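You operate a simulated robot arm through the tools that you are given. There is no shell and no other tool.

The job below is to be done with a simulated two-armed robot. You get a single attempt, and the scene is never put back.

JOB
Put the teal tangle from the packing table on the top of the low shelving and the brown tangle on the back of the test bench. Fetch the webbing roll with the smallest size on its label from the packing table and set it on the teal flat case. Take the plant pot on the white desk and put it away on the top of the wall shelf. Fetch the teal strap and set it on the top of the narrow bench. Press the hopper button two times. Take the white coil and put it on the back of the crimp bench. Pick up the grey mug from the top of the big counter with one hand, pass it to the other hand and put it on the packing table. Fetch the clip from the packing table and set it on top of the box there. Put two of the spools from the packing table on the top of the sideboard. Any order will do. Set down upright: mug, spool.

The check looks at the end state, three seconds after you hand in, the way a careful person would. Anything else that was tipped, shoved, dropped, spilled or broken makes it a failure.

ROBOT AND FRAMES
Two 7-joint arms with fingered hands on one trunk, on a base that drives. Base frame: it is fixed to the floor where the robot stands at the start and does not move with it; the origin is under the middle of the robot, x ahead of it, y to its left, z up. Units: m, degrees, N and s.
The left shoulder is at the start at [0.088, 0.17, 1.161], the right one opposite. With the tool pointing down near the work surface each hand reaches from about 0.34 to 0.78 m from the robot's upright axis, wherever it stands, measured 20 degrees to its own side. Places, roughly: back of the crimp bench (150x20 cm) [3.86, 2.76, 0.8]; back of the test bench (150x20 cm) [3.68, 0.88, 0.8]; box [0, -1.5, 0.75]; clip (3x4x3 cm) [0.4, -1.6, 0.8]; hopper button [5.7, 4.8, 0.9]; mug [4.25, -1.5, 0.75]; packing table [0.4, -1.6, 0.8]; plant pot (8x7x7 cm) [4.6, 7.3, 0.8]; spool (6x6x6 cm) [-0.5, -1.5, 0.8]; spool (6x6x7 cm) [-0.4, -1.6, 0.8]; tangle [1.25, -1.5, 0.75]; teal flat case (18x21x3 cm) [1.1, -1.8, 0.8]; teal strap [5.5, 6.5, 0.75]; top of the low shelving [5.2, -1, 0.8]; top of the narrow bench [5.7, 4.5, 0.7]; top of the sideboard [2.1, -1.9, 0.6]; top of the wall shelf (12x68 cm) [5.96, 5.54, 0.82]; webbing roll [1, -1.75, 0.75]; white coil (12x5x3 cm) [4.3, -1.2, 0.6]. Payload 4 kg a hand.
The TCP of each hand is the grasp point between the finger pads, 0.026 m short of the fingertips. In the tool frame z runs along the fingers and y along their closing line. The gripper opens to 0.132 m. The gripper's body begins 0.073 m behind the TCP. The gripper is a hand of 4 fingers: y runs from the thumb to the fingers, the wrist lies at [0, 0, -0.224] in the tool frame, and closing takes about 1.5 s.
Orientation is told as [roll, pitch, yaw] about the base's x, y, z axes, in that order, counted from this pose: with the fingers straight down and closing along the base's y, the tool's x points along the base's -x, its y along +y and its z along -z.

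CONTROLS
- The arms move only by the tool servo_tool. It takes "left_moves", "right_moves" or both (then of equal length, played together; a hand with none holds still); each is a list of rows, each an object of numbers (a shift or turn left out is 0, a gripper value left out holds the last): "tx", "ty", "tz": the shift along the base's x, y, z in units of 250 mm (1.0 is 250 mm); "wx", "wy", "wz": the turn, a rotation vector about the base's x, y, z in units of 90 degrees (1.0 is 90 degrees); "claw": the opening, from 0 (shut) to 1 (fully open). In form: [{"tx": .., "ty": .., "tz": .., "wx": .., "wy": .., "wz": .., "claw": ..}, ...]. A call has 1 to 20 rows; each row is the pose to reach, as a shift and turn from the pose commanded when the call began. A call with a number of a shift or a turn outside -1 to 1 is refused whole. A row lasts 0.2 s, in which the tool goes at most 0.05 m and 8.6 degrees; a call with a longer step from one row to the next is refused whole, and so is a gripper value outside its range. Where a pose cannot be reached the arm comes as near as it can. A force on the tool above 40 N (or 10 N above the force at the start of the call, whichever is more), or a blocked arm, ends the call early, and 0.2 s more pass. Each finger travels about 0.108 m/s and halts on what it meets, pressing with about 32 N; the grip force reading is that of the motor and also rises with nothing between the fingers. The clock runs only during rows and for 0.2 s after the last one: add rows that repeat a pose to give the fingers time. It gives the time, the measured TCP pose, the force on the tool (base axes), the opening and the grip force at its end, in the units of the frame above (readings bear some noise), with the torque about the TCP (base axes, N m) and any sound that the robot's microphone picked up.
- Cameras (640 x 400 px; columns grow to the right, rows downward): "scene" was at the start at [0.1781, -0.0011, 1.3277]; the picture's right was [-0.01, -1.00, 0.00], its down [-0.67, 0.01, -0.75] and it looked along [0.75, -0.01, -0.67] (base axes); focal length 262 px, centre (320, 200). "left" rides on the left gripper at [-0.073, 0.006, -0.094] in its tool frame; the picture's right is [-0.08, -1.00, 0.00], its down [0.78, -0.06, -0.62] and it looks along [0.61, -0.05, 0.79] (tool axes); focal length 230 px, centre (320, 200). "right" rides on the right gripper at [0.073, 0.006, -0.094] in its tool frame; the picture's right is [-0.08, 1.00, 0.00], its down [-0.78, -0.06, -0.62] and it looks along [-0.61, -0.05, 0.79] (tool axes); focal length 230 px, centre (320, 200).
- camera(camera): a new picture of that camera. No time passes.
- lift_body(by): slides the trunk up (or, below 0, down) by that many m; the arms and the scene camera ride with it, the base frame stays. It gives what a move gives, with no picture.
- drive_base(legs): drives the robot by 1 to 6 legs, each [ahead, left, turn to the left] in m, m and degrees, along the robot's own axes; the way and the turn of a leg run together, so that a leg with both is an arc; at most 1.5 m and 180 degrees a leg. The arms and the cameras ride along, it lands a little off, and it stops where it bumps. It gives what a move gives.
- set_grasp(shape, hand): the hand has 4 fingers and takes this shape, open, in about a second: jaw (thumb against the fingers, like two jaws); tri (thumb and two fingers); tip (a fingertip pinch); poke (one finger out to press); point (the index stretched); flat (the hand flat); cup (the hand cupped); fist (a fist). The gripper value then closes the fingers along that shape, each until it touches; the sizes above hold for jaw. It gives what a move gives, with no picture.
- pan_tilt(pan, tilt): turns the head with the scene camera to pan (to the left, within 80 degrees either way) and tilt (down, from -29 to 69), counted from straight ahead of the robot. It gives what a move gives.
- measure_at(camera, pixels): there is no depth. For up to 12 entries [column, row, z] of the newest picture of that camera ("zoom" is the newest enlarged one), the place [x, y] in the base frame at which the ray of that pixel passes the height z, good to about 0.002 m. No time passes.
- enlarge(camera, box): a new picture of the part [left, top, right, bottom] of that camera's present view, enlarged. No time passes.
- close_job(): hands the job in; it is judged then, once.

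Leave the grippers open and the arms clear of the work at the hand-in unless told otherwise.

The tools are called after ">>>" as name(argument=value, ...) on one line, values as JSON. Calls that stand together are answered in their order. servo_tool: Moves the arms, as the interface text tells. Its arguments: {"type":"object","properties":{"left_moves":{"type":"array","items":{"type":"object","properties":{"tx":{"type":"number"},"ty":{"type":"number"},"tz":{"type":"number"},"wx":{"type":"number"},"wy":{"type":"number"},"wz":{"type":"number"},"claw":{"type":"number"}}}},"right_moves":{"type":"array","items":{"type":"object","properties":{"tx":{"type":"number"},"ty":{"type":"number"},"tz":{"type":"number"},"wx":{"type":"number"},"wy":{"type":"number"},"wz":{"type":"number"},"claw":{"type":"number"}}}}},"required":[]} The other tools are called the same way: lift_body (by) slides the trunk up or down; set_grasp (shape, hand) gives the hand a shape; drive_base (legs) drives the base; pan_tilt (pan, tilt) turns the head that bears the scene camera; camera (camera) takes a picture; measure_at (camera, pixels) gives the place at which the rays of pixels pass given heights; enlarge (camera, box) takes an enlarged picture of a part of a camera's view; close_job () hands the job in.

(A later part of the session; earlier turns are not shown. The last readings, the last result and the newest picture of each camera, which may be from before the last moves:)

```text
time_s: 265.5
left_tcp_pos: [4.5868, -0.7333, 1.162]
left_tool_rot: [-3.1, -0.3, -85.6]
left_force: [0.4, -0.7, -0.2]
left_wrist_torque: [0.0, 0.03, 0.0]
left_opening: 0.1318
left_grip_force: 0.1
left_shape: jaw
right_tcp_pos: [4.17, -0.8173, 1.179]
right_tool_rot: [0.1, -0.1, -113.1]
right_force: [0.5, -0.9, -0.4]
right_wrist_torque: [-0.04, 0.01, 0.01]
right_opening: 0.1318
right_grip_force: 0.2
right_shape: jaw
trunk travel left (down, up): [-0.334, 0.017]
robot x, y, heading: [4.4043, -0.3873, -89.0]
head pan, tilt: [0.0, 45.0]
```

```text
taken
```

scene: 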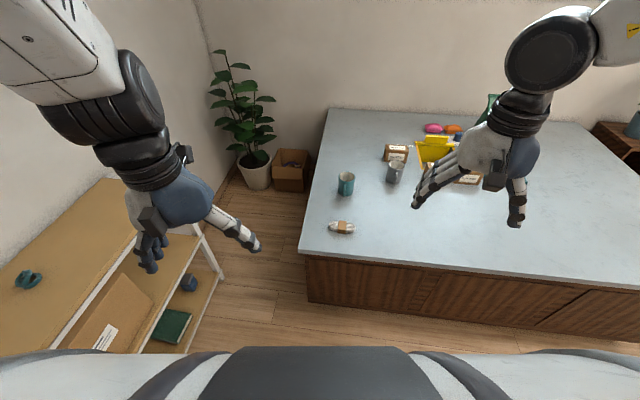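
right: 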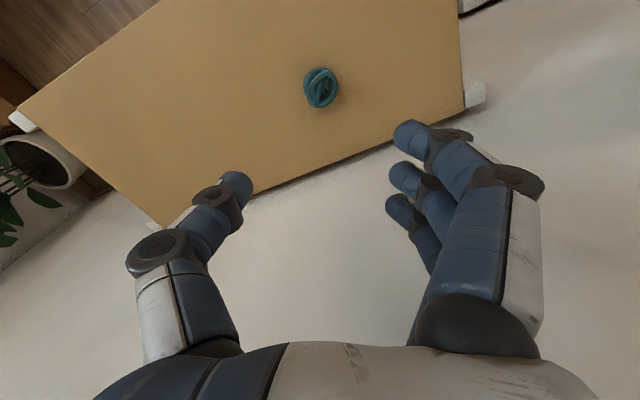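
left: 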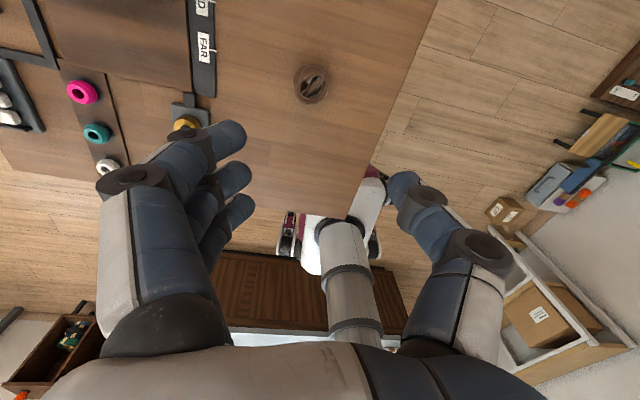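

The coil is at (341,227), the grey mug at (394,172). I zoom in and measure.

>>> enlarge(camera="scene", box=[300, 130, 460, 260])

>>> measure_at(camera="scene", pixels=[[341, 229, 0.6], [341, 229, 0.65], [341, 229, 0.7], [394, 182, 0.6], [394, 182, 0.65], [346, 193, 0.6], [346, 193, 0.65], [300, 253, 0.6], [300, 253, 0.65], [307, 300, 0.0]])

```text
3.08 times, centred on (380, 195) of scene
```

zoom: 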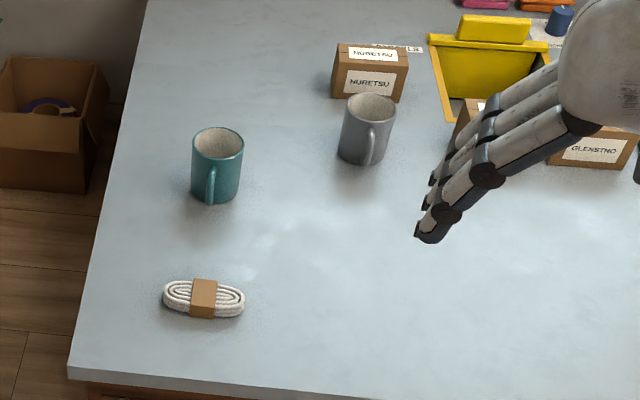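

```text
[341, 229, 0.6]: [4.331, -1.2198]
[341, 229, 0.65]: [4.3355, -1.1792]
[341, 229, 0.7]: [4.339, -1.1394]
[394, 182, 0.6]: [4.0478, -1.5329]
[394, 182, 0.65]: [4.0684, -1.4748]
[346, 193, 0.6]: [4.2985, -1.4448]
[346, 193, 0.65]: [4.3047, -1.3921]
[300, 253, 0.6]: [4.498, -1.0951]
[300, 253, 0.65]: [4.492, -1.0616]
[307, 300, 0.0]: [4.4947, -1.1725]
```

The coil lies at about (4.332,−1.21) on the z≈0.6 counter, long side along x. I approach (ahead 0.2, left 0.1), lower the trunk, and turn the right hand to close along y.

>>> drive_base(legs=[[0.2, 0.1, 0]])

>>> lift_body(by=-0.12)

>>> servo_tool(right_moves=[{"wz": 0.09}, {"wz": 0.18}, {"wz": 0.27}, {"wz": 0.36}, {"wz": 0.45}, {"wz": 0.54}, {"wz": 0.63}, {"wz": 0.72}, {"wz": 0.81}, {"wz": 0.9}, {"wz": 0.99}, {"wz": 0.99}])

>>> camera(camera="right")

>>> camera(camera="scene")

```text
time_s: 267.2
left_tcp_pos: [4.6899, -0.9318, 1.1602]
left_tool_rot: [-3.1, -0.3, -85.7]
left_force: [0.2, -1.0, 0.6]
left_wrist_torque: [-0.01, 0.02, 0.02]
left_opening: 0.1318
left_grip_force: 0.1
left_shape: jaw
right_tcp_pos: [4.273, -1.0151, 1.1791]
right_tool_rot: [0.1, -0.1, -113.1]
right_force: [0.0, 0.7, -0.4]
right_wrist_torque: [0.01, 0.0, 0.03]
right_opening: 0.1319
right_grip_force: 0.1
right_shape: jaw
trunk travel left (down, up): [-0.334, 0.017]
robot x, y, heading: [4.507, -0.5835, -88.5]
head pan, tilt: [0.0, 45.0]
```

```text
time_s: 268.7
left_tcp_pos: [4.6881, -0.9317, 1.0416]
left_tool_rot: [-3.0, -0.4, -85.8]
left_force: [0.0, -0.1, 0.8]
left_wrist_torque: [-0.01, -0.01, -0.02]
left_opening: 0.1318
left_grip_force: 0.1
left_shape: jaw
right_tcp_pos: [4.2711, -1.0143, 1.0585]
right_tool_rot: [0.3, -0.2, -113.1]
right_force: [-0.3, 0.1, 0.0]
right_wrist_torque: [-0.01, 0.01, 0.0]
right_opening: 0.1317
right_grip_force: 0.1
right_shape: jaw
trunk travel left (down, up): [-0.214, 0.137]
robot x, y, heading: [4.5068, -0.5854, -88.7]
head pan, tilt: [0.0, 45.0]
```

```text
time_s: 271.3
left_tcp_pos: [4.6899, -0.9318, 1.0412]
left_tool_rot: [-3.0, -0.3, -85.6]
left_force: [0.0, 0.1, -1.5]
left_wrist_torque: [-0.02, 0.01, 0.02]
left_opening: 0.1318
left_grip_force: 0.0
left_shape: jaw
right_tcp_pos: [4.272, -1.0151, 1.0587]
right_tool_rot: [0.1, -0.1, -23.9]
right_force: [0.0, -0.3, 0.1]
right_wrist_torque: [-0.02, -0.02, 0.0]
right_opening: 0.1318
right_grip_force: 0.2
right_shape: jaw
trunk travel left (down, up): [-0.214, 0.137]
robot x, y, heading: [4.502, -0.5885, -88.7]
head pan, tilt: [0.0, 45.0]
```

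```text
taken
```

right: 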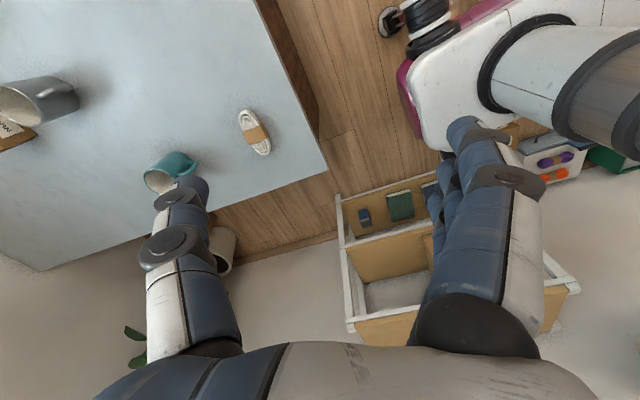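

```text
taken
```

scene: 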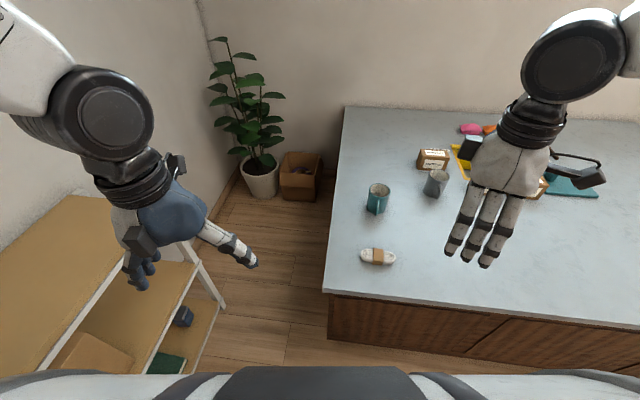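

I measure the coil's ends in the right view.

>>> measure_at(camera="right", pixels=[[241, 112, 0.615], [268, 154, 0.615], [255, 132, 0.615], [183, 170, 0.65], [327, 172, 0.6]])

>>> measure_at(camera="scene", pixels=[[361, 256, 0.615], [396, 258, 0.615], [378, 257, 0.615], [324, 291, 0.6]])

```text
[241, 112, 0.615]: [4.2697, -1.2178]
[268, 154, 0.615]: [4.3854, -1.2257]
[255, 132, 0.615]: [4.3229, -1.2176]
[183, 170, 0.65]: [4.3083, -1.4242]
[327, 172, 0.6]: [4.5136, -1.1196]
```

```text
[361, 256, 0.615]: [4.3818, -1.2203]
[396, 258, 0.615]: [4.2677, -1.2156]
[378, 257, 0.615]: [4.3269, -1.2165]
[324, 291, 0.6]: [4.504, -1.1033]
```

Coil centre (4.326,−1.219), long along x. I move over it, turn the last 21°, and lower.

>>> servo_tool(right_moves=[{"wz": 0.08, "tx": 0.04, "ty": -0.14, "claw": 0.7}, {"wz": 0.16, "tx": 0.08, "ty": -0.28}, {"wz": 0.23, "tx": 0.12, "ty": -0.42}, {"wz": 0.23, "tx": 0.16, "ty": -0.56, "tz": -0.08}, {"wz": 0.23, "tx": 0.2, "ty": -0.7, "tz": -0.16}, {"wz": 0.23, "tx": 0.216, "ty": -0.816, "tz": -0.26}, {"wz": 0.23, "tx": 0.216, "ty": -0.816, "tz": -0.42}, {"wz": 0.23, "tx": 0.216, "ty": -0.816, "tz": -0.58}, {"wz": 0.23, "tx": 0.216, "ty": -0.816, "tz": -0.74}, {"wz": 0.23, "tx": 0.216, "ty": -0.816, "tz": -0.9}, {"wz": 0.23, "tx": 0.216, "ty": -0.816, "tz": -1.0}, {"wz": 0.23, "tx": 0.216, "ty": -0.816, "tz": -1.0}])

>>> camera(camera="right")

>>> camera(camera="scene")

```text
time_s: 273.9
left_tcp_pos: [4.6893, -0.9308, 1.0413]
left_tool_rot: [-3.1, -0.4, -85.6]
left_force: [-0.5, 0.0, -0.5]
left_wrist_torque: [0.03, -0.03, -0.03]
left_opening: 0.1319
left_grip_force: 0.1
left_shape: jaw
right_tcp_pos: [4.3244, -1.2189, 0.8068]
right_tool_rot: [0.0, -0.2, -3.3]
right_force: [0.0, -0.5, 0.5]
right_wrist_torque: [0.02, -0.02, -0.02]
right_opening: 0.0927
right_grip_force: 0.0
right_shape: jaw
trunk travel left (down, up): [-0.214, 0.137]
robot x, y, heading: [4.5038, -0.5837, -88.9]
head pan, tilt: [0.0, 45.0]
```

```text
taken
```

right: 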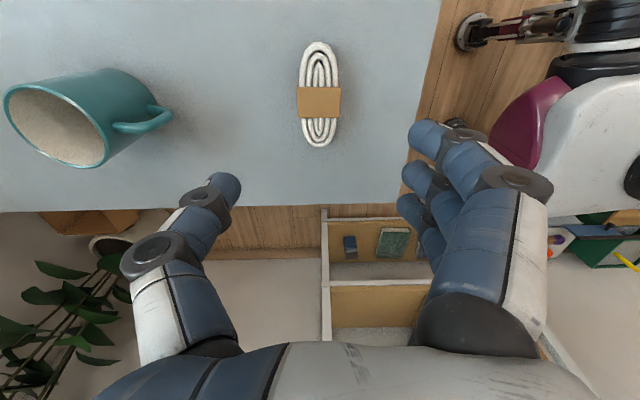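

```text
taken
```

scene: 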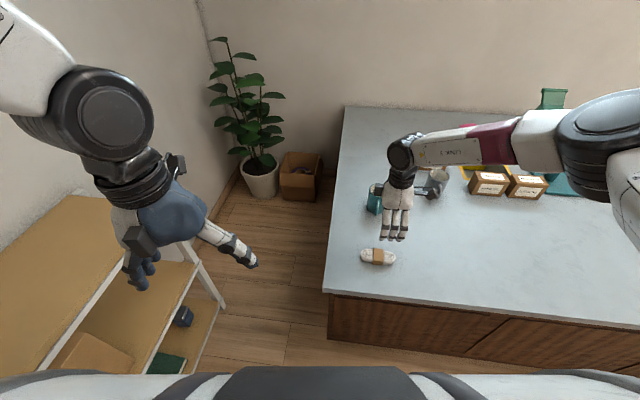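

Aligned. I lower to TCP z≈0.64, feeling for the counter.

>>> servo_tool(right_moves=[{"tz": -0.16}, {"tz": -0.32}, {"tz": -0.46}, {"tz": -0.58}, {"tz": -0.63}, {"tz": -0.66}, {"tz": -0.68}, {"tz": -0.7}, {"tz": -0.7}])

>>> camera(camera="right")

```text
time_s: 275.9
left_tcp_pos: [4.69, -0.9316, 1.0417]
left_tool_rot: [-3.1, -0.2, -85.6]
left_force: [0.2, -0.5, -0.2]
left_wrist_torque: [0.02, 0.04, 0.01]
left_opening: 0.1321
left_grip_force: 0.1
left_shape: jaw
right_tcp_pos: [4.3263, -1.2183, 0.6333]
right_tool_rot: [0.0, -0.2, -3.3]
right_force: [1.1, 0.5, -0.2]
right_wrist_torque: [-0.02, 0.03, -0.02]
right_opening: 0.0928
right_grip_force: 0.0
right_shape: jaw
trunk travel left (down, up): [-0.214, 0.137]
robot x, y, heading: [4.5051, -0.5814, -88.9]
head pan, tilt: [0.0, 45.0]
```

```text
taken
```

right: 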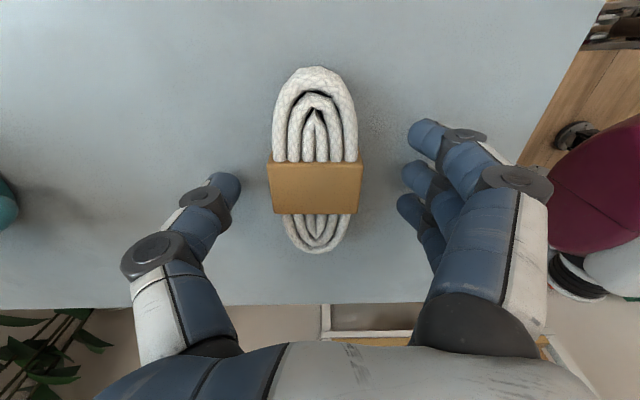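

Not touching yet; the tips are about level with the coil's lower half. I lower 3 mm more and close.

>>> servo_tool(right_moves=[{"tz": -0.012}, {"tz": -0.012, "claw": 0.4}, {"tz": -0.012, "claw": 0.2}, {"tz": -0.012, "claw": 0.0}, {"tz": -0.012, "claw": 0.0}, {"tz": -0.012, "claw": 0.0}, {"tz": -0.012, "claw": 0.0}])

>>> camera(camera="right")

```text
time_s: 277.5
left_tcp_pos: [4.6893, -0.9323, 1.0419]
left_tool_rot: [-3.1, -0.2, -85.6]
left_force: [0.1, 0.4, 0.3]
left_wrist_torque: [-0.03, -0.01, -0.02]
left_opening: 0.132
left_grip_force: 0.1
left_shape: jaw
right_tcp_pos: [4.3267, -1.2184, 0.6308]
right_tool_rot: [0.1, 0.0, -3.3]
right_force: [-0.5, -0.1, 0.3]
right_wrist_torque: [0.0, -0.04, -0.01]
right_opening: 0.0438
right_grip_force: 31.5
right_shape: jaw
trunk travel left (down, up): [-0.214, 0.137]
robot x, y, heading: [4.5032, -0.583, -88.8]
head pan, tilt: [0.0, 45.0]
```

```text
taken
```

right: 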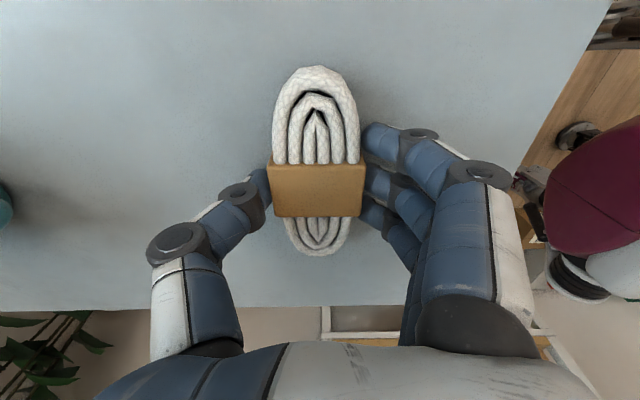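

Gripped. I lift the coil, pull in, raise the trunk, back away from the counter and turn around to face down the aisle.

>>> servo_tool(right_moves=[{"tz": 0.14}, {"tz": 0.3}, {"tz": 0.46}, {"tz": 0.62}, {"tz": 0.78}, {"tz": 0.94, "ty": 0.05}, {"tz": 1.0, "ty": 0.2}, {"tz": 1.0, "ty": 0.36}, {"tz": 1.0, "ty": 0.52}, {"tz": 1.0, "ty": 0.68}, {"tz": 1.0, "ty": 0.8}, {"tz": 1.0, "ty": 0.8}])

>>> lift_body(by=0.13)

>>> servo_tool(right_moves=[{"tz": 0.15}, {"tz": 0.3}, {"tz": 0.45}, {"tz": 0.6}, {"tz": 0.6}])

>>> drive_base(legs=[[-0.28, 0.05, 0], [0, 0, 179]])

>>> camera(camera="scene")

```text
time_s: 280.1
left_tcp_pos: [4.6895, -0.9316, 1.0406]
left_tool_rot: [-3.1, -0.3, -85.6]
left_force: [0.7, 0.1, -0.7]
left_wrist_torque: [-0.01, -0.03, 0.01]
left_opening: 0.1319
left_grip_force: 0.1
left_shape: jaw
right_tcp_pos: [4.3267, -1.0193, 0.8786]
right_tool_rot: [0.0, -0.1, -3.3]
right_force: [-0.6, -0.3, -1.5]
right_wrist_torque: [0.02, -0.01, 0.02]
right_opening: 0.0436
right_grip_force: 32.3
right_shape: jaw
trunk travel left (down, up): [-0.214, 0.137]
robot x, y, heading: [4.506, -0.585, -88.9]
head pan, tilt: [0.0, 45.0]
```

```text
time_s: 281.6
left_tcp_pos: [4.6898, -0.9328, 1.1714]
left_tool_rot: [-3.2, -0.3, -85.6]
left_force: [-0.1, -1.1, 0.2]
left_wrist_torque: [0.0, -0.02, 0.03]
left_opening: 0.1319
left_grip_force: 0.2
left_shape: jaw
right_tcp_pos: [4.3258, -1.0178, 1.011]
right_tool_rot: [0.1, 0.0, -3.3]
right_force: [-0.5, -0.2, -1.4]
right_wrist_torque: [0.0, -0.01, -0.01]
right_opening: 0.0438
right_grip_force: 32.1
right_shape: jaw
trunk travel left (down, up): [-0.344, 0.007]
robot x, y, heading: [4.5044, -0.5842, -88.6]
head pan, tilt: [0.0, 45.0]
```

```text
time_s: 282.9
left_tcp_pos: [4.6899, -0.9327, 1.171]
left_tool_rot: [-3.1, -0.4, -85.6]
left_force: [-0.1, 1.4, 0.3]
left_wrist_torque: [0.02, 0.0, -0.02]
left_opening: 0.1318
left_grip_force: 0.0
left_shape: jaw
right_tcp_pos: [4.3258, -1.0201, 1.1617]
right_tool_rot: [0.2, -0.1, -3.3]
right_force: [-0.1, -0.3, -1.9]
right_wrist_torque: [0.05, -0.03, 0.02]
right_opening: 0.0436
right_grip_force: 31.7
right_shape: jaw
trunk travel left (down, up): [-0.344, 0.007]
robot x, y, heading: [4.5061, -0.5819, -88.8]
head pan, tilt: [0.0, 45.0]
```

```text
time_s: 292.1
left_tcp_pos: [4.3721, 0.0498, 1.1709]
left_tool_rot: [-3.0, -0.3, 93.1]
left_force: [0.7, -0.2, 0.4]
left_wrist_torque: [-0.02, 0.02, -0.01]
left_opening: 0.1322
left_grip_force: 0.1
left_shape: jaw
right_tcp_pos: [4.737, 0.1314, 1.1611]
right_tool_rot: [0.1, 0.0, 175.5]
right_force: [0.8, 0.1, -1.4]
right_wrist_torque: [-0.01, -0.04, 0.04]
right_opening: 0.0428
right_grip_force: 31.3
right_shape: jaw
trunk travel left (down, up): [-0.344, 0.007]
robot x, y, heading: [4.5505, -0.3012, 89.9]
head pan, tilt: [0.0, 45.0]
```

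```text
taken
```

scene: 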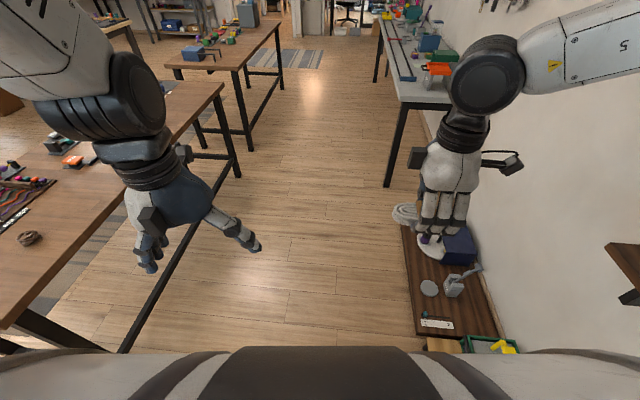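

I measure the aisle: floor board edge, bench leg, and crimp bench edge.

>>> measure_at(camera="scene", pixels=[[403, 228, 0.02], [418, 335, 0.02], [388, 186, 0.0], [376, 80, 0.0], [237, 177, 0.0], [252, 150, 0.0], [237, 66, 0.8], [278, 27, 0.8], [410, 105, 0.8], [220, 85, 0.8], [283, 88, 0.0]])

>>> pan_tilt(pan=0, tilt=20)

>>> camera(camera="scene")

```text
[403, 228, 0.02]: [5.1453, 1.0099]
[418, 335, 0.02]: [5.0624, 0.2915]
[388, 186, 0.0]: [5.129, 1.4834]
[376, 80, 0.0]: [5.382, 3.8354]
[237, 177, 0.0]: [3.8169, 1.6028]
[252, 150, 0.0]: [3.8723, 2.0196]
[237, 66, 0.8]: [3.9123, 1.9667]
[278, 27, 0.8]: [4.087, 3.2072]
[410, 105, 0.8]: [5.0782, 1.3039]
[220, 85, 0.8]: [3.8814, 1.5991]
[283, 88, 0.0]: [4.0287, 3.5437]
```

```text
time_s: 293.0
left_tcp_pos: [4.3707, 0.0498, 1.1721]
left_tool_rot: [-3.1, -0.3, 93.0]
left_force: [-0.2, 0.0, -0.3]
left_wrist_torque: [-0.02, 0.02, 0.0]
left_opening: 0.1317
left_grip_force: 0.1
left_shape: jaw
right_tcp_pos: [4.7362, 0.1307, 1.1615]
right_tool_rot: [0.1, -0.1, 175.5]
right_force: [-0.1, 0.6, -1.0]
right_wrist_torque: [-0.03, 0.01, 0.01]
right_opening: 0.0429
right_grip_force: 32.1
right_shape: jaw
trunk travel left (down, up): [-0.344, 0.007]
robot x, y, heading: [4.5453, -0.3024, 89.9]
head pan, tilt: [0.0, 20.0]
```

```text
taken
```

scene: 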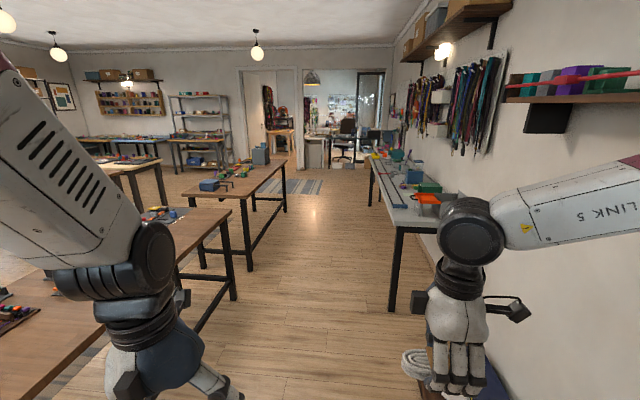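

The aisle is clear (x≈3.9–5.1). I drive up to about (4.48, 2.62) and turn left to face the crimp bench's back.

>>> drive_base(legs=[[1.45, 0.07, 0], [1.47, 0, 0], [0, 0, 90]])

>>> pan_tilt(pan=0, tilt=40)

>>> camera(camera="scene")

```text
time_s: 311.0
left_tcp_pos: [4.1957, 2.4382, 1.1717]
left_tool_rot: [-3.1, -0.4, -176.2]
left_force: [0.5, -0.6, 0.2]
left_wrist_torque: [-0.01, 0.02, 0.0]
left_opening: 0.132
left_grip_force: 0.1
left_shape: jaw
right_tcp_pos: [4.1109, 2.8021, 1.1609]
right_tool_rot: [0.1, -0.1, -94.0]
right_force: [0.4, -0.5, -0.3]
right_wrist_torque: [-0.02, 0.02, -0.01]
right_opening: 0.0427
right_grip_force: 32.3
right_shape: jaw
trunk travel left (down, up): [-0.344, 0.007]
robot x, y, heading: [4.5437, 2.6189, -179.3]
head pan, tilt: [0.0, 20.0]
```

```text
time_s: 311.9
left_tcp_pos: [4.1953, 2.439, 1.1707]
left_tool_rot: [-3.2, -0.3, -176.2]
left_force: [0.3, 0.0, 0.1]
left_wrist_torque: [-0.02, 0.05, 0.01]
left_opening: 0.1321
left_grip_force: 0.1
left_shape: jaw
right_tcp_pos: [4.1109, 2.8031, 1.1602]
right_tool_rot: [0.2, -0.1, -93.9]
right_force: [-0.2, 0.5, -0.8]
right_wrist_torque: [0.0, 0.0, -0.03]
right_opening: 0.0427
right_grip_force: 31.9
right_shape: jaw
trunk travel left (down, up): [-0.344, 0.007]
robot x, y, heading: [4.5446, 2.619, -179.3]
head pan, tilt: [0.0, 40.0]
```

```text
taken
```

scene: 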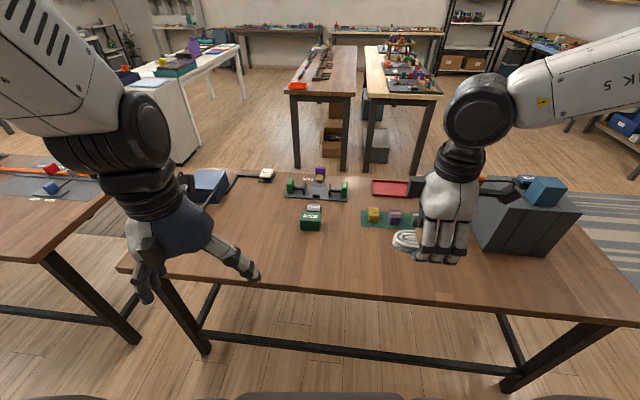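

The crimp bench's back edge faces me. I measure the edge, the grey machine and a free spot.

>>> measure_at(camera="scene", pixels=[[300, 281, 0.8], [450, 300, 0.8], [380, 270, 0.8], [380, 290, 0.8], [365, 228, 0.8], [470, 250, 0.8], [530, 258, 0.8], [310, 230, 0.8], [340, 262, 0.8], [400, 262, 0.8]])

>>> enlarge(camera="scene", box=[270, 140, 600, 330])

```text
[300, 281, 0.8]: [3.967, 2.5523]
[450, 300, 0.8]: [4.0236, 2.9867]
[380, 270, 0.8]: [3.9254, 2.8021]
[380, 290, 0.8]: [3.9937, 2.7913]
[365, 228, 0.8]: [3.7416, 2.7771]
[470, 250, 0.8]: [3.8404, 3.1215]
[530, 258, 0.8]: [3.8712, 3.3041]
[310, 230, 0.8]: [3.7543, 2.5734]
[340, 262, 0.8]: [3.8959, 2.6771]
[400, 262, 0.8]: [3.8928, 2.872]
```

```text
1.94 times, centred on (435, 235) of scene
```

zoom: 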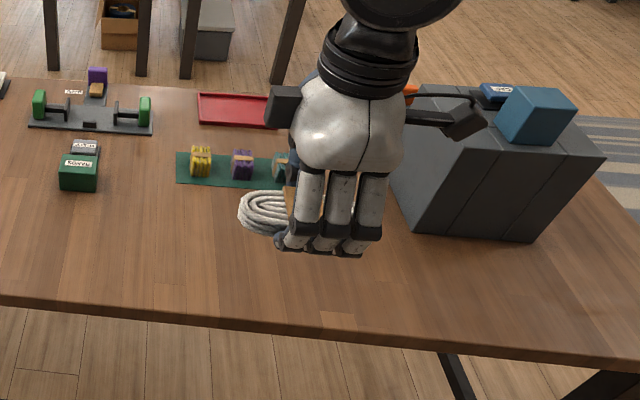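

Back edge at x≈3.99 (y=2.76). I'll set the coil at (3.87,2.80). I drive 0.08 ahead, lower the trunk 0.08, and bring the coil over.

>>> drive_base(legs=[[0.08, 0, 0]])

>>> lift_body(by=-0.08)

>>> servo_tool(right_moves=[{"tx": -0.15}, {"tx": -0.3}, {"tx": -0.45}, {"tx": -0.6, "tz": -0.08}, {"tx": -0.63, "tz": -0.22}, {"tx": -0.63, "tz": -0.38}, {"tx": -0.63, "tz": -0.54}, {"tx": -0.63, "tz": -0.54}])

>>> camera(camera="scene")

>>> camera(camera="right")

```text
time_s: 312.9
left_tcp_pos: [4.1139, 2.4385, 1.1717]
left_tool_rot: [-3.1, -0.3, -176.2]
left_force: [0.3, 0.2, -0.8]
left_wrist_torque: [0.04, -0.02, -0.01]
left_opening: 0.1318
left_grip_force: 0.0
left_shape: jaw
right_tcp_pos: [4.0307, 2.8033, 1.1598]
right_tool_rot: [0.0, -0.1, -94.0]
right_force: [-0.8, 0.0, -1.2]
right_wrist_torque: [-0.02, -0.01, 0.0]
right_opening: 0.0425
right_grip_force: 32.0
right_shape: jaw
trunk travel left (down, up): [-0.344, 0.007]
robot x, y, heading: [4.4648, 2.6183, -179.3]
head pan, tilt: [0.0, 40.0]
```

```text
time_s: 314.1
left_tcp_pos: [4.1164, 2.4377, 1.0925]
left_tool_rot: [-3.1, -0.5, -176.2]
left_force: [0.1, -0.3, 0.6]
left_wrist_torque: [0.02, 0.02, -0.04]
left_opening: 0.1318
left_grip_force: 0.1
left_shape: jaw
right_tcp_pos: [4.0331, 2.8027, 1.0818]
right_tool_rot: [0.0, -0.2, -93.9]
right_force: [-0.1, -0.4, -1.0]
right_wrist_torque: [0.02, 0.01, 0.01]
right_opening: 0.0427
right_grip_force: 31.9
right_shape: jaw
trunk travel left (down, up): [-0.264, 0.087]
robot x, y, heading: [4.4662, 2.6168, -179.3]
head pan, tilt: [0.0, 40.0]
```

```text
time_s: 315.9
left_tcp_pos: [4.1166, 2.4383, 1.091]
left_tool_rot: [-3.1, -0.3, -176.3]
left_force: [-0.4, -0.6, -0.5]
left_wrist_torque: [-0.01, 0.01, -0.01]
left_opening: 0.1318
left_grip_force: 0.1
left_shape: jaw
right_tcp_pos: [3.8764, 2.8028, 0.9454]
right_tool_rot: [0.2, -0.1, -93.9]
right_force: [0.0, 0.2, -2.6]
right_wrist_torque: [-0.02, 0.01, 0.0]
right_opening: 0.0423
right_grip_force: 31.9
right_shape: jaw
trunk travel left (down, up): [-0.264, 0.087]
robot x, y, heading: [4.4669, 2.6142, -179.5]
head pan, tilt: [0.0, 40.0]
```

```text
taken
```

scene: 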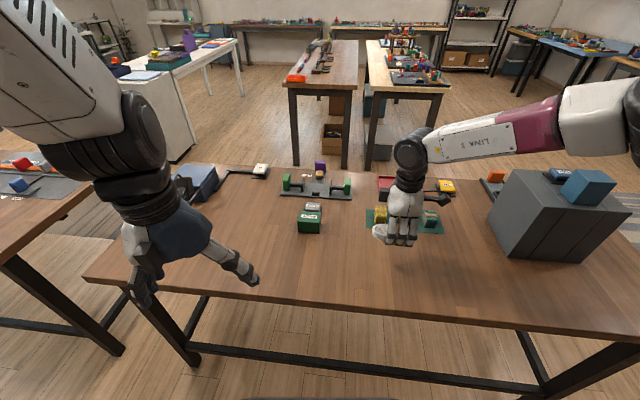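

```text
taken
```

right: 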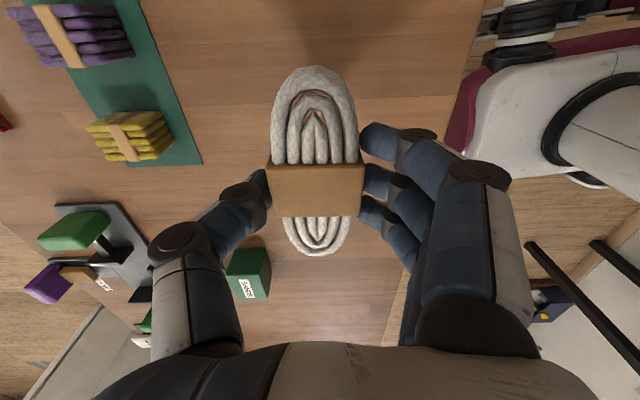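

Clear. I lower slowly to contact.

>>> servo_tool(right_moves=[{"tz": -0.14}, {"tz": -0.26}, {"tz": -0.36}, {"tz": -0.41}, {"tz": -0.44}, {"tz": -0.46}, {"tz": -0.47}, {"tz": -0.48}, {"tz": -0.49}, {"tz": -0.49}])

>>> camera(camera="right")

```text
time_s: 318.3
left_tcp_pos: [4.1172, 2.4384, 1.0919]
left_tool_rot: [-3.0, -0.6, -176.3]
left_force: [-0.2, 0.6, -0.3]
left_wrist_torque: [-0.02, 0.01, -0.04]
left_opening: 0.1321
left_grip_force: 0.1
left_shape: jaw
right_tcp_pos: [3.8724, 2.8018, 0.8289]
right_tool_rot: [-0.4, -0.3, -94.0]
right_force: [8.4, -0.3, 25.2]
right_wrist_torque: [0.01, -0.42, 0.01]
right_opening: 0.0443
right_grip_force: 31.8
right_shape: jaw
trunk travel left (down, up): [-0.264, 0.087]
robot x, y, heading: [4.4658, 2.6169, -179.4]
head pan, tilt: [0.0, 40.0]
stopped in row 10 (right hand): the force on the tool passed its limit at 40 N (the readings are from after the stop); the commanded pose is now the measured one
```

```text
taken
```

right: 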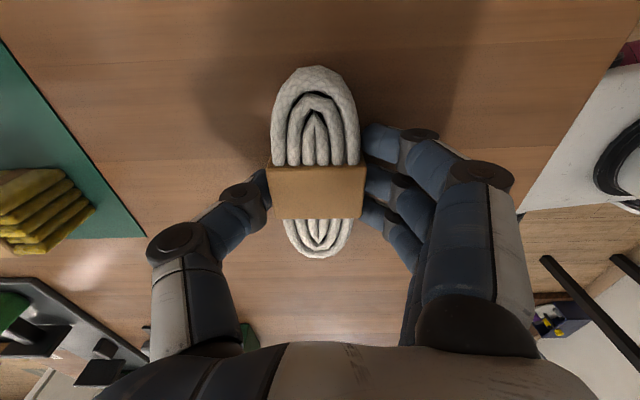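

Contact. I ease up 3 mm, open and lift.

>>> servo_tool(right_moves=[{"tz": 0.014}, {"tz": 0.014, "claw": 0.45}, {"tz": 0.014, "claw": 0.6}, {"tz": 0.014, "claw": 0.65}, {"tz": 0.014, "claw": 0.65}, {"tz": 0.12}, {"tz": 0.28}, {"tz": 0.44}, {"tz": 0.6}, {"tz": 0.76}, {"tz": 0.92}, {"tz": 1.0}])

>>> camera(camera="right")

>>> camera(camera="scene")

```text
time_s: 320.9
left_tcp_pos: [4.1162, 2.4383, 1.0917]
left_tool_rot: [-3.0, -0.4, -176.2]
left_force: [-0.3, 0.4, -0.3]
left_wrist_torque: [0.03, 0.02, 0.02]
left_opening: 0.1321
left_grip_force: 0.0
left_shape: jaw
right_tcp_pos: [3.8709, 2.8041, 1.0754]
right_tool_rot: [-0.1, -0.1, -93.8]
right_force: [0.6, 0.2, 0.3]
right_wrist_torque: [0.02, -0.01, -0.01]
right_opening: 0.0855
right_grip_force: 0.1
right_shape: jaw
trunk travel left (down, up): [-0.264, 0.087]
robot x, y, heading: [4.4615, 2.617, -179.5]
head pan, tilt: [0.0, 40.0]
```

```text
taken
```

right: 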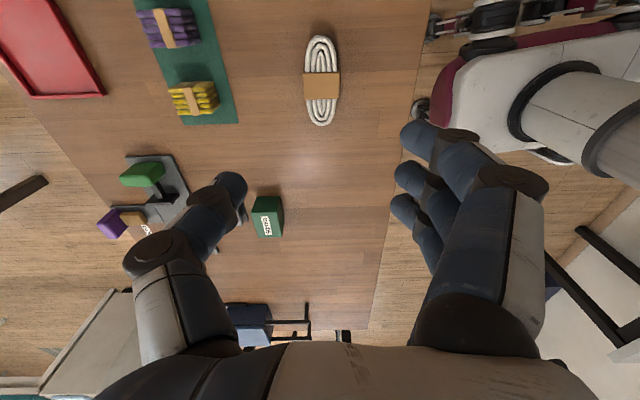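

```text
taken
```

scene: 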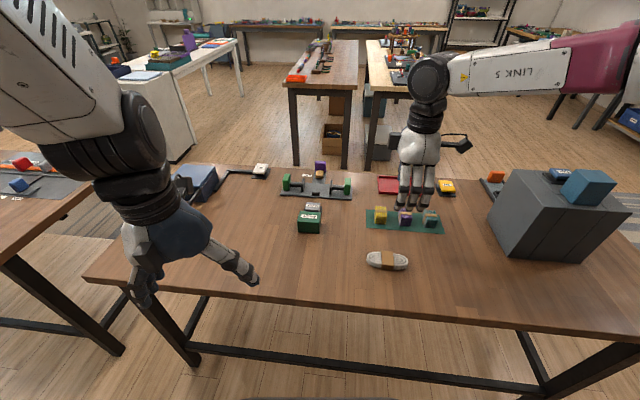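

The coil lies on the back strip. I retract the right hand, raise the trunk, turn to face +y and drive north to look at the far area.

>>> servo_tool(right_moves=[{"tx": 0.15, "tz": 0.05}, {"tx": 0.3, "tz": 0.1}, {"tx": 0.45, "tz": 0.15}, {"tx": 0.6, "tz": 0.2, "claw": 1.0}, {"tx": 0.75, "tz": 0.2}, {"tx": 0.75, "tz": 0.2}])

>>> lift_body(by=0.08)

>>> drive_base(legs=[[-0.08, 0, 0], [0, 0, -89], [1.0, 0, 0]])

>>> pan_tilt(pan=0, tilt=25)

>>> camera(camera="scene")

```text
time_s: 322.3
left_tcp_pos: [4.116, 2.4378, 1.092]
left_tool_rot: [-3.2, -0.3, -176.2]
left_force: [0.5, -0.6, 0.1]
left_wrist_torque: [-0.02, -0.01, 0.0]
left_opening: 0.132
left_grip_force: 0.0
left_shape: jaw
right_tcp_pos: [4.0585, 2.802, 1.1223]
right_tool_rot: [-0.1, -0.2, -93.9]
right_force: [-0.1, 0.3, 0.0]
right_wrist_torque: [0.01, -0.06, -0.03]
right_opening: 0.1318
right_grip_force: 0.1
right_shape: jaw
trunk travel left (down, up): [-0.264, 0.087]
robot x, y, heading: [4.4615, 2.6161, -179.4]
head pan, tilt: [0.0, 40.0]
```

```text
time_s: 323.4
left_tcp_pos: [4.1149, 2.4376, 1.1715]
left_tool_rot: [-3.1, -0.2, -176.2]
left_force: [-0.4, 0.0, -0.1]
left_wrist_torque: [0.02, -0.02, 0.0]
left_opening: 0.1318
left_grip_force: 0.1
left_shape: jaw
right_tcp_pos: [4.0603, 2.8017, 1.2074]
right_tool_rot: [-0.2, -0.2, -93.9]
right_force: [0.3, 0.0, -0.2]
right_wrist_torque: [-0.01, -0.01, 0.0]
right_opening: 0.1319
right_grip_force: 0.0
right_shape: jaw
trunk travel left (down, up): [-0.344, 0.007]
robot x, y, heading: [4.4648, 2.6177, -179.4]
head pan, tilt: [0.0, 40.0]
```

```text
time_s: 333.2
left_tcp_pos: [4.347, 3.9851, 1.1704]
left_tool_rot: [-3.1, -0.3, 94.2]
left_force: [0.4, -1.0, 0.0]
left_wrist_torque: [0.01, 0.0, 0.0]
left_opening: 0.1321
left_grip_force: 0.0
left_shape: jaw
right_tcp_pos: [4.7107, 4.0434, 1.2066]
right_tool_rot: [-0.1, -0.2, 176.5]
right_force: [-0.6, 0.1, 0.4]
right_wrist_torque: [0.01, -0.01, -0.02]
right_opening: 0.1318
right_grip_force: 0.0
right_shape: jaw
trunk travel left (down, up): [-0.344, 0.007]
robot x, y, heading: [4.5297, 3.6397, 91.1]
head pan, tilt: [0.0, 40.0]
```

```text
time_s: 334.0
left_tcp_pos: [4.347, 3.9842, 1.1713]
left_tool_rot: [-3.2, -0.4, 94.1]
left_force: [-0.5, 0.0, -0.2]
left_wrist_torque: [0.0, 0.02, 0.02]
left_opening: 0.1316
left_grip_force: 0.0
left_shape: jaw
right_tcp_pos: [4.7116, 4.0439, 1.2067]
right_tool_rot: [-0.2, -0.2, 176.6]
right_force: [-1.4, -0.1, -0.3]
right_wrist_torque: [0.0, 0.02, 0.01]
right_opening: 0.1319
right_grip_force: 0.0
right_shape: jaw
trunk travel left (down, up): [-0.344, 0.007]
robot x, y, heading: [4.5308, 3.6385, 91.1]
head pan, tilt: [0.0, 25.0]
```

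```text
taken
```

scene: 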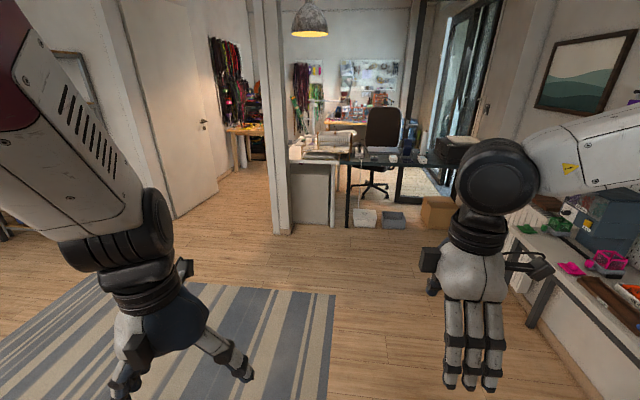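

I see a doorway ahead, a desk beyond, and a bench at right. I zoom into these.

>>> enlarge(camera="scene", box=[230, 60, 510, 240])

>>> pan_tilt(pan=-50, tilt=30)

>>> camera(camera="scene")

```text
2.22 times, centred on (370, 150) of scene
```

zoom: 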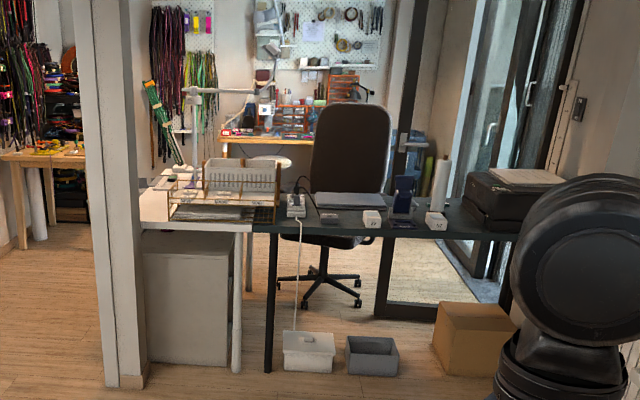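

```text
time_s: 335.1
left_tcp_pos: [4.3476, 3.9851, 1.1708]
left_tool_rot: [-3.0, -0.3, 94.0]
left_force: [0.5, 0.6, 0.3]
left_wrist_torque: [0.01, 0.01, -0.01]
left_opening: 0.132
left_grip_force: 0.0
left_shape: jaw
right_tcp_pos: [4.7105, 4.0434, 1.2063]
right_tool_rot: [-0.1, -0.2, 176.4]
right_force: [-0.9, 0.5, -0.2]
right_wrist_torque: [-0.01, -0.04, 0.02]
right_opening: 0.132
right_grip_force: 0.0
right_shape: jaw
trunk travel left (down, up): [-0.344, 0.007]
robot x, y, heading: [4.5306, 3.6378, 90.9]
head pan, tilt: [-50.0, 30.0]
```

```text
taken
```

scene: 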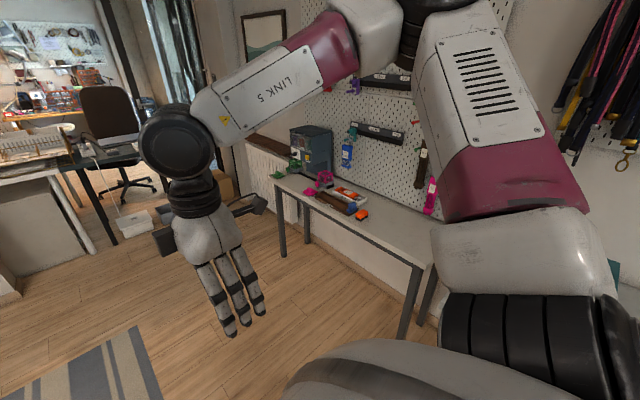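

I drive 0.8 m further and turn right to face the narrow bench.

>>> drive_base(legs=[[0.85, 0.05, 0], [0, 0, -91]])

>>> pan_tilt(pan=0, tilt=30)

>>> camera(camera="scene")

```text
time_s: 343.5
left_tcp_pos: [4.8241, 4.6539, 1.1712]
left_tool_rot: [-3.2, -0.4, 2.9]
left_force: [-0.4, 0.0, -0.7]
left_wrist_torque: [0.0, 0.01, 0.01]
left_opening: 0.1321
left_grip_force: 0.0
left_shape: jaw
right_tcp_pos: [4.8732, 4.2875, 1.2072]
right_tool_rot: [-0.1, -0.3, 85.0]
right_force: [-0.2, 0.3, 1.0]
right_wrist_torque: [-0.02, -0.02, -0.02]
right_opening: 0.1318
right_grip_force: 0.1
right_shape: jaw
trunk travel left (down, up): [-0.344, 0.007]
robot x, y, heading: [4.4693, 4.4825, -0.4]
head pan, tilt: [-50.0, 30.0]
```

```text
time_s: 344.7
left_tcp_pos: [4.8244, 4.6536, 1.1707]
left_tool_rot: [-3.2, -0.4, 2.7]
left_force: [-0.6, 0.3, 0.6]
left_wrist_torque: [0.0, 0.01, -0.04]
left_opening: 0.1321
left_grip_force: 0.1
left_shape: jaw
right_tcp_pos: [4.8719, 4.2882, 1.2074]
right_tool_rot: [-0.1, -0.1, 85.1]
right_force: [0.1, -0.4, -0.3]
right_wrist_torque: [-0.01, 0.0, 0.0]
right_opening: 0.1318
right_grip_force: 0.1
right_shape: jaw
trunk travel left (down, up): [-0.344, 0.007]
robot x, y, heading: [4.4731, 4.4803, -0.5]
head pan, tilt: [0.0, 30.0]
```

```text
taken
```

scene: 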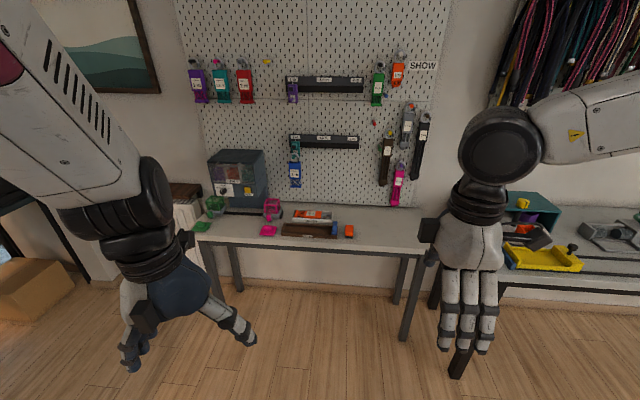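

>>> enlarge(camera="scene", box=[160, 130, 300, 250])

>>> enlarge(camera="scene", box=[180, 180, 440, 290])

>>> measure_at(camera="scene", pixels=[[190, 235, 0.72], [425, 250, 0.72], [425, 250, 0.75], [380, 205, 0.72], [400, 340, 0.0], [240, 290, 0.0], [240, 205, 0.72], [228, 190, 0.9], [247, 190, 0.9]])

```text
3.33 times, centred on (230, 190) of scene
```

zoom: 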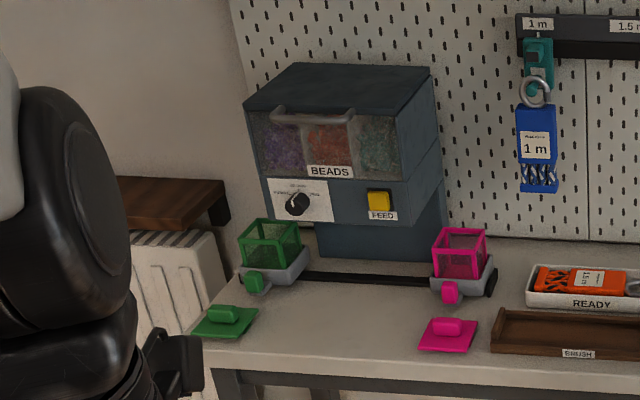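

```text
2.46 times, centred on (310, 235) of scene
```

zoom: 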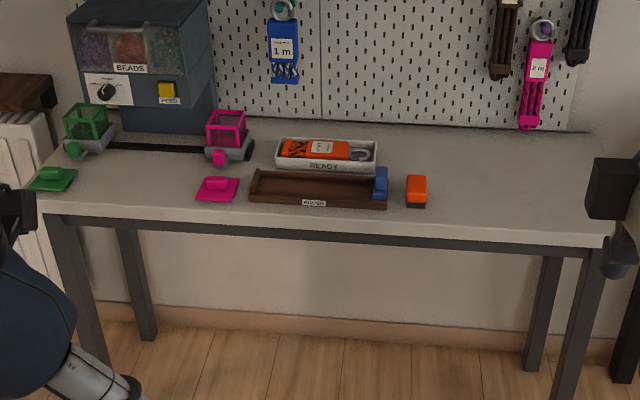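

```text
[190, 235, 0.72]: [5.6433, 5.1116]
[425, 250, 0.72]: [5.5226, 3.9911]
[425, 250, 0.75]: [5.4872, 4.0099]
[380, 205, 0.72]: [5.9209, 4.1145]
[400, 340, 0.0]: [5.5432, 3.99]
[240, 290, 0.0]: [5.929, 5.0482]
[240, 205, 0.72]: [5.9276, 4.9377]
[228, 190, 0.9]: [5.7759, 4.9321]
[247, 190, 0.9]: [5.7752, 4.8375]
```

The yellow FEED button of the beads hopper is at about (248,190), facing me. The wall shelf is at left above the radiator, and the right half of the narrow bench top is free. I approach: ahead 0.35, left 0.2.

>>> drive_base(legs=[[0.35, 0.2, 0]])

>>> camera(camera="scene")

>>> enlarge(camera="scene", box=[200, 120, 400, 300])

```text
time_s: 347.2
left_tcp_pos: [5.174, 4.8553, 1.1712]
left_tool_rot: [-3.0, -0.3, 3.0]
left_force: [-0.4, 0.1, 0.8]
left_wrist_torque: [-0.01, 0.01, -0.01]
left_opening: 0.1317
left_grip_force: 0.1
left_shape: jaw
right_tcp_pos: [5.2265, 4.4894, 1.2061]
right_tool_rot: [-0.1, -0.3, 85.4]
right_force: [0.7, 0.7, -0.6]
right_wrist_torque: [-0.01, -0.01, 0.02]
right_opening: 0.1317
right_grip_force: 0.1
right_shape: jaw
trunk travel left (down, up): [-0.344, 0.007]
robot x, y, heading: [4.8232, 4.676, 0.3]
head pan, tilt: [0.0, 30.0]
```

```text
taken
```

scene: 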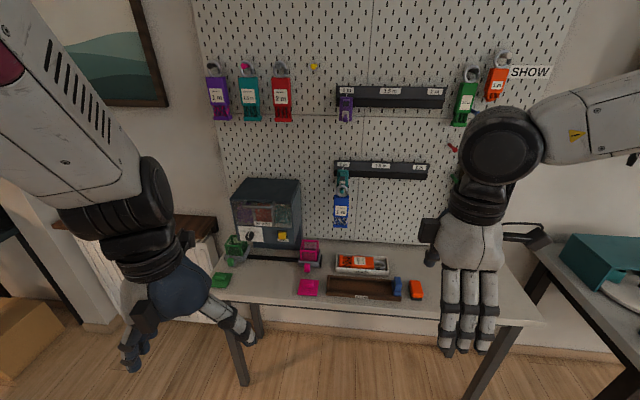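

```text
2.22 times, centred on (300, 210) of scene
```

zoom: 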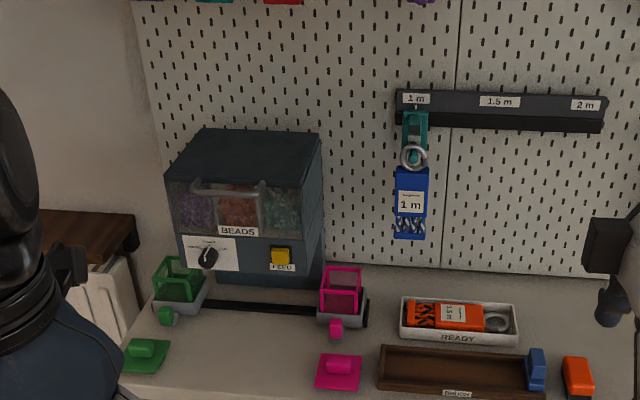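

I measure the button (282,235) at several heights to cross with the earlier view, plus carts and the machine's base.

>>> measure_at(camera="scene", pixels=[[282, 235, 0.85], [282, 235, 0.88], [282, 235, 0.91], [308, 268, 0.74], [308, 240, 0.84], [310, 290, 0.73], [240, 243, 0.84], [300, 247, 0.73], [272, 270, 0.72], [222, 285, 0.73]])

>>> enlarge(camera="scene", box=[225, 170, 325, 300])

```text
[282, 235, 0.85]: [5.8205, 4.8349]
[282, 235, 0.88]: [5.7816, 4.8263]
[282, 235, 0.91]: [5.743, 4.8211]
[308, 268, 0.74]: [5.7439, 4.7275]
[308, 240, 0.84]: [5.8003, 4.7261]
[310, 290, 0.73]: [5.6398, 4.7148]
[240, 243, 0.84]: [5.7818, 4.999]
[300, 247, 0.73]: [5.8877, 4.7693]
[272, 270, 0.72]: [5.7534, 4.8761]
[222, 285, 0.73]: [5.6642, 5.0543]
```

```text
3.08 times, centred on (275, 235) of scene
```

zoom: 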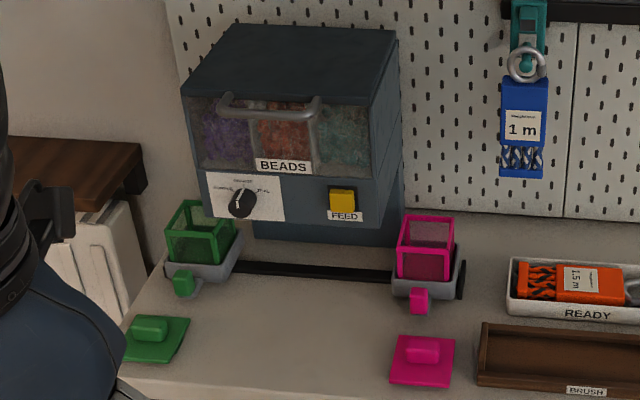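

Button at about (5.72–5.74, 4.82, 0.92). I give the left hand the poke shape and bring it forward, tilted to point ahead and down.

>>> set_grasp(hand="left", shape="poke")

>>> servo_tool(left_moves=[{"tx": 0.15}, {"tx": 0.3, "wy": -0.08}, {"tx": 0.45, "wy": -0.16}, {"tx": 0.6, "wy": -0.24}, {"tx": 0.72, "wy": -0.32}, {"tx": 0.84, "wy": -0.4}, {"tx": 0.9, "wy": -0.48}, {"tx": 0.9, "wy": -0.56}, {"tx": 0.9, "wy": -0.64, "ty": -0.05, "tz": -0.1}, {"tx": 0.9, "wy": -0.7, "ty": -0.12, "tz": -0.2}, {"tx": 0.9, "wy": -0.7, "ty": -0.12, "tz": -0.3}, {"tx": 0.9, "wy": -0.7, "ty": -0.12, "tz": -0.3}])

>>> camera(camera="scene")

>>> camera(camera="left")

```text
time_s: 348.1
left_tcp_pos: [5.1751, 4.8551, 1.1726]
left_tool_rot: [-3.1, -0.4, 3.0]
left_force: [0.2, -0.7, 0.1]
left_wrist_torque: [-0.05, 0.02, 0.04]
left_opening: 0.0
left_grip_force: 0.1
left_shape: poke
right_tcp_pos: [5.2266, 4.4897, 1.2054]
right_tool_rot: [-0.1, -0.2, 85.3]
right_force: [0.3, -0.5, -0.3]
right_wrist_torque: [0.0, 0.0, 0.0]
right_opening: 0.1318
right_grip_force: 0.1
right_shape: jaw
trunk travel left (down, up): [-0.344, 0.007]
robot x, y, heading: [4.8194, 4.6806, -0.1]
head pan, tilt: [0.0, 30.0]
```

```text
time_s: 350.7
left_tcp_pos: [5.3986, 4.8243, 1.0973]
left_tool_rot: [-9.4, -63.2, 7.0]
left_force: [-0.7, -0.7, 0.5]
left_wrist_torque: [0.0, 0.02, 0.02]
left_opening: 0.0
left_grip_force: 0.1
left_shape: poke
right_tcp_pos: [5.2267, 4.489, 1.2064]
right_tool_rot: [-0.1, -0.3, 85.5]
right_force: [0.1, 0.0, -0.8]
right_wrist_torque: [0.0, -0.02, 0.01]
right_opening: 0.1321
right_grip_force: 0.0
right_shape: jaw
trunk travel left (down, up): [-0.344, 0.007]
robot x, y, heading: [4.8248, 4.6795, -0.0]
head pan, tilt: [0.0, 30.0]
```

```text
taken
```

scene: 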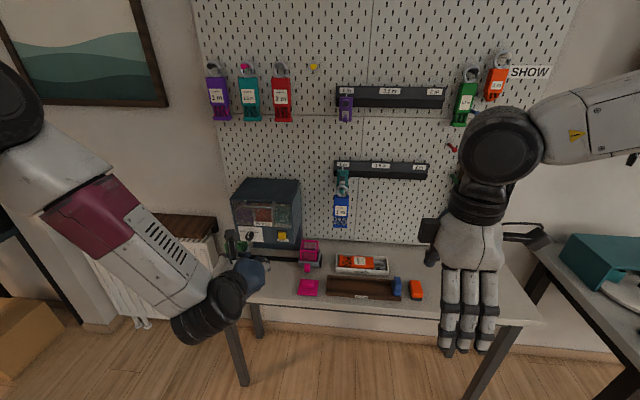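

```text
taken
```

left: 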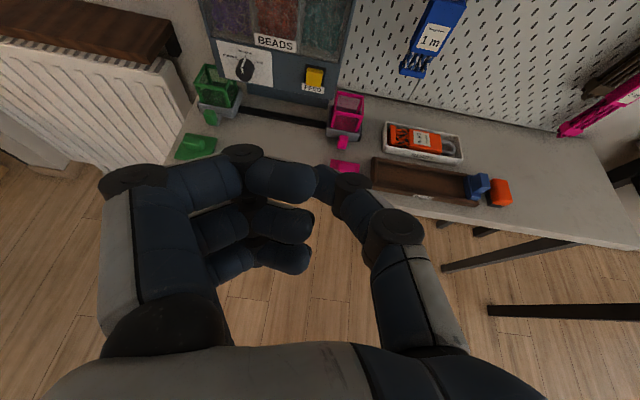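

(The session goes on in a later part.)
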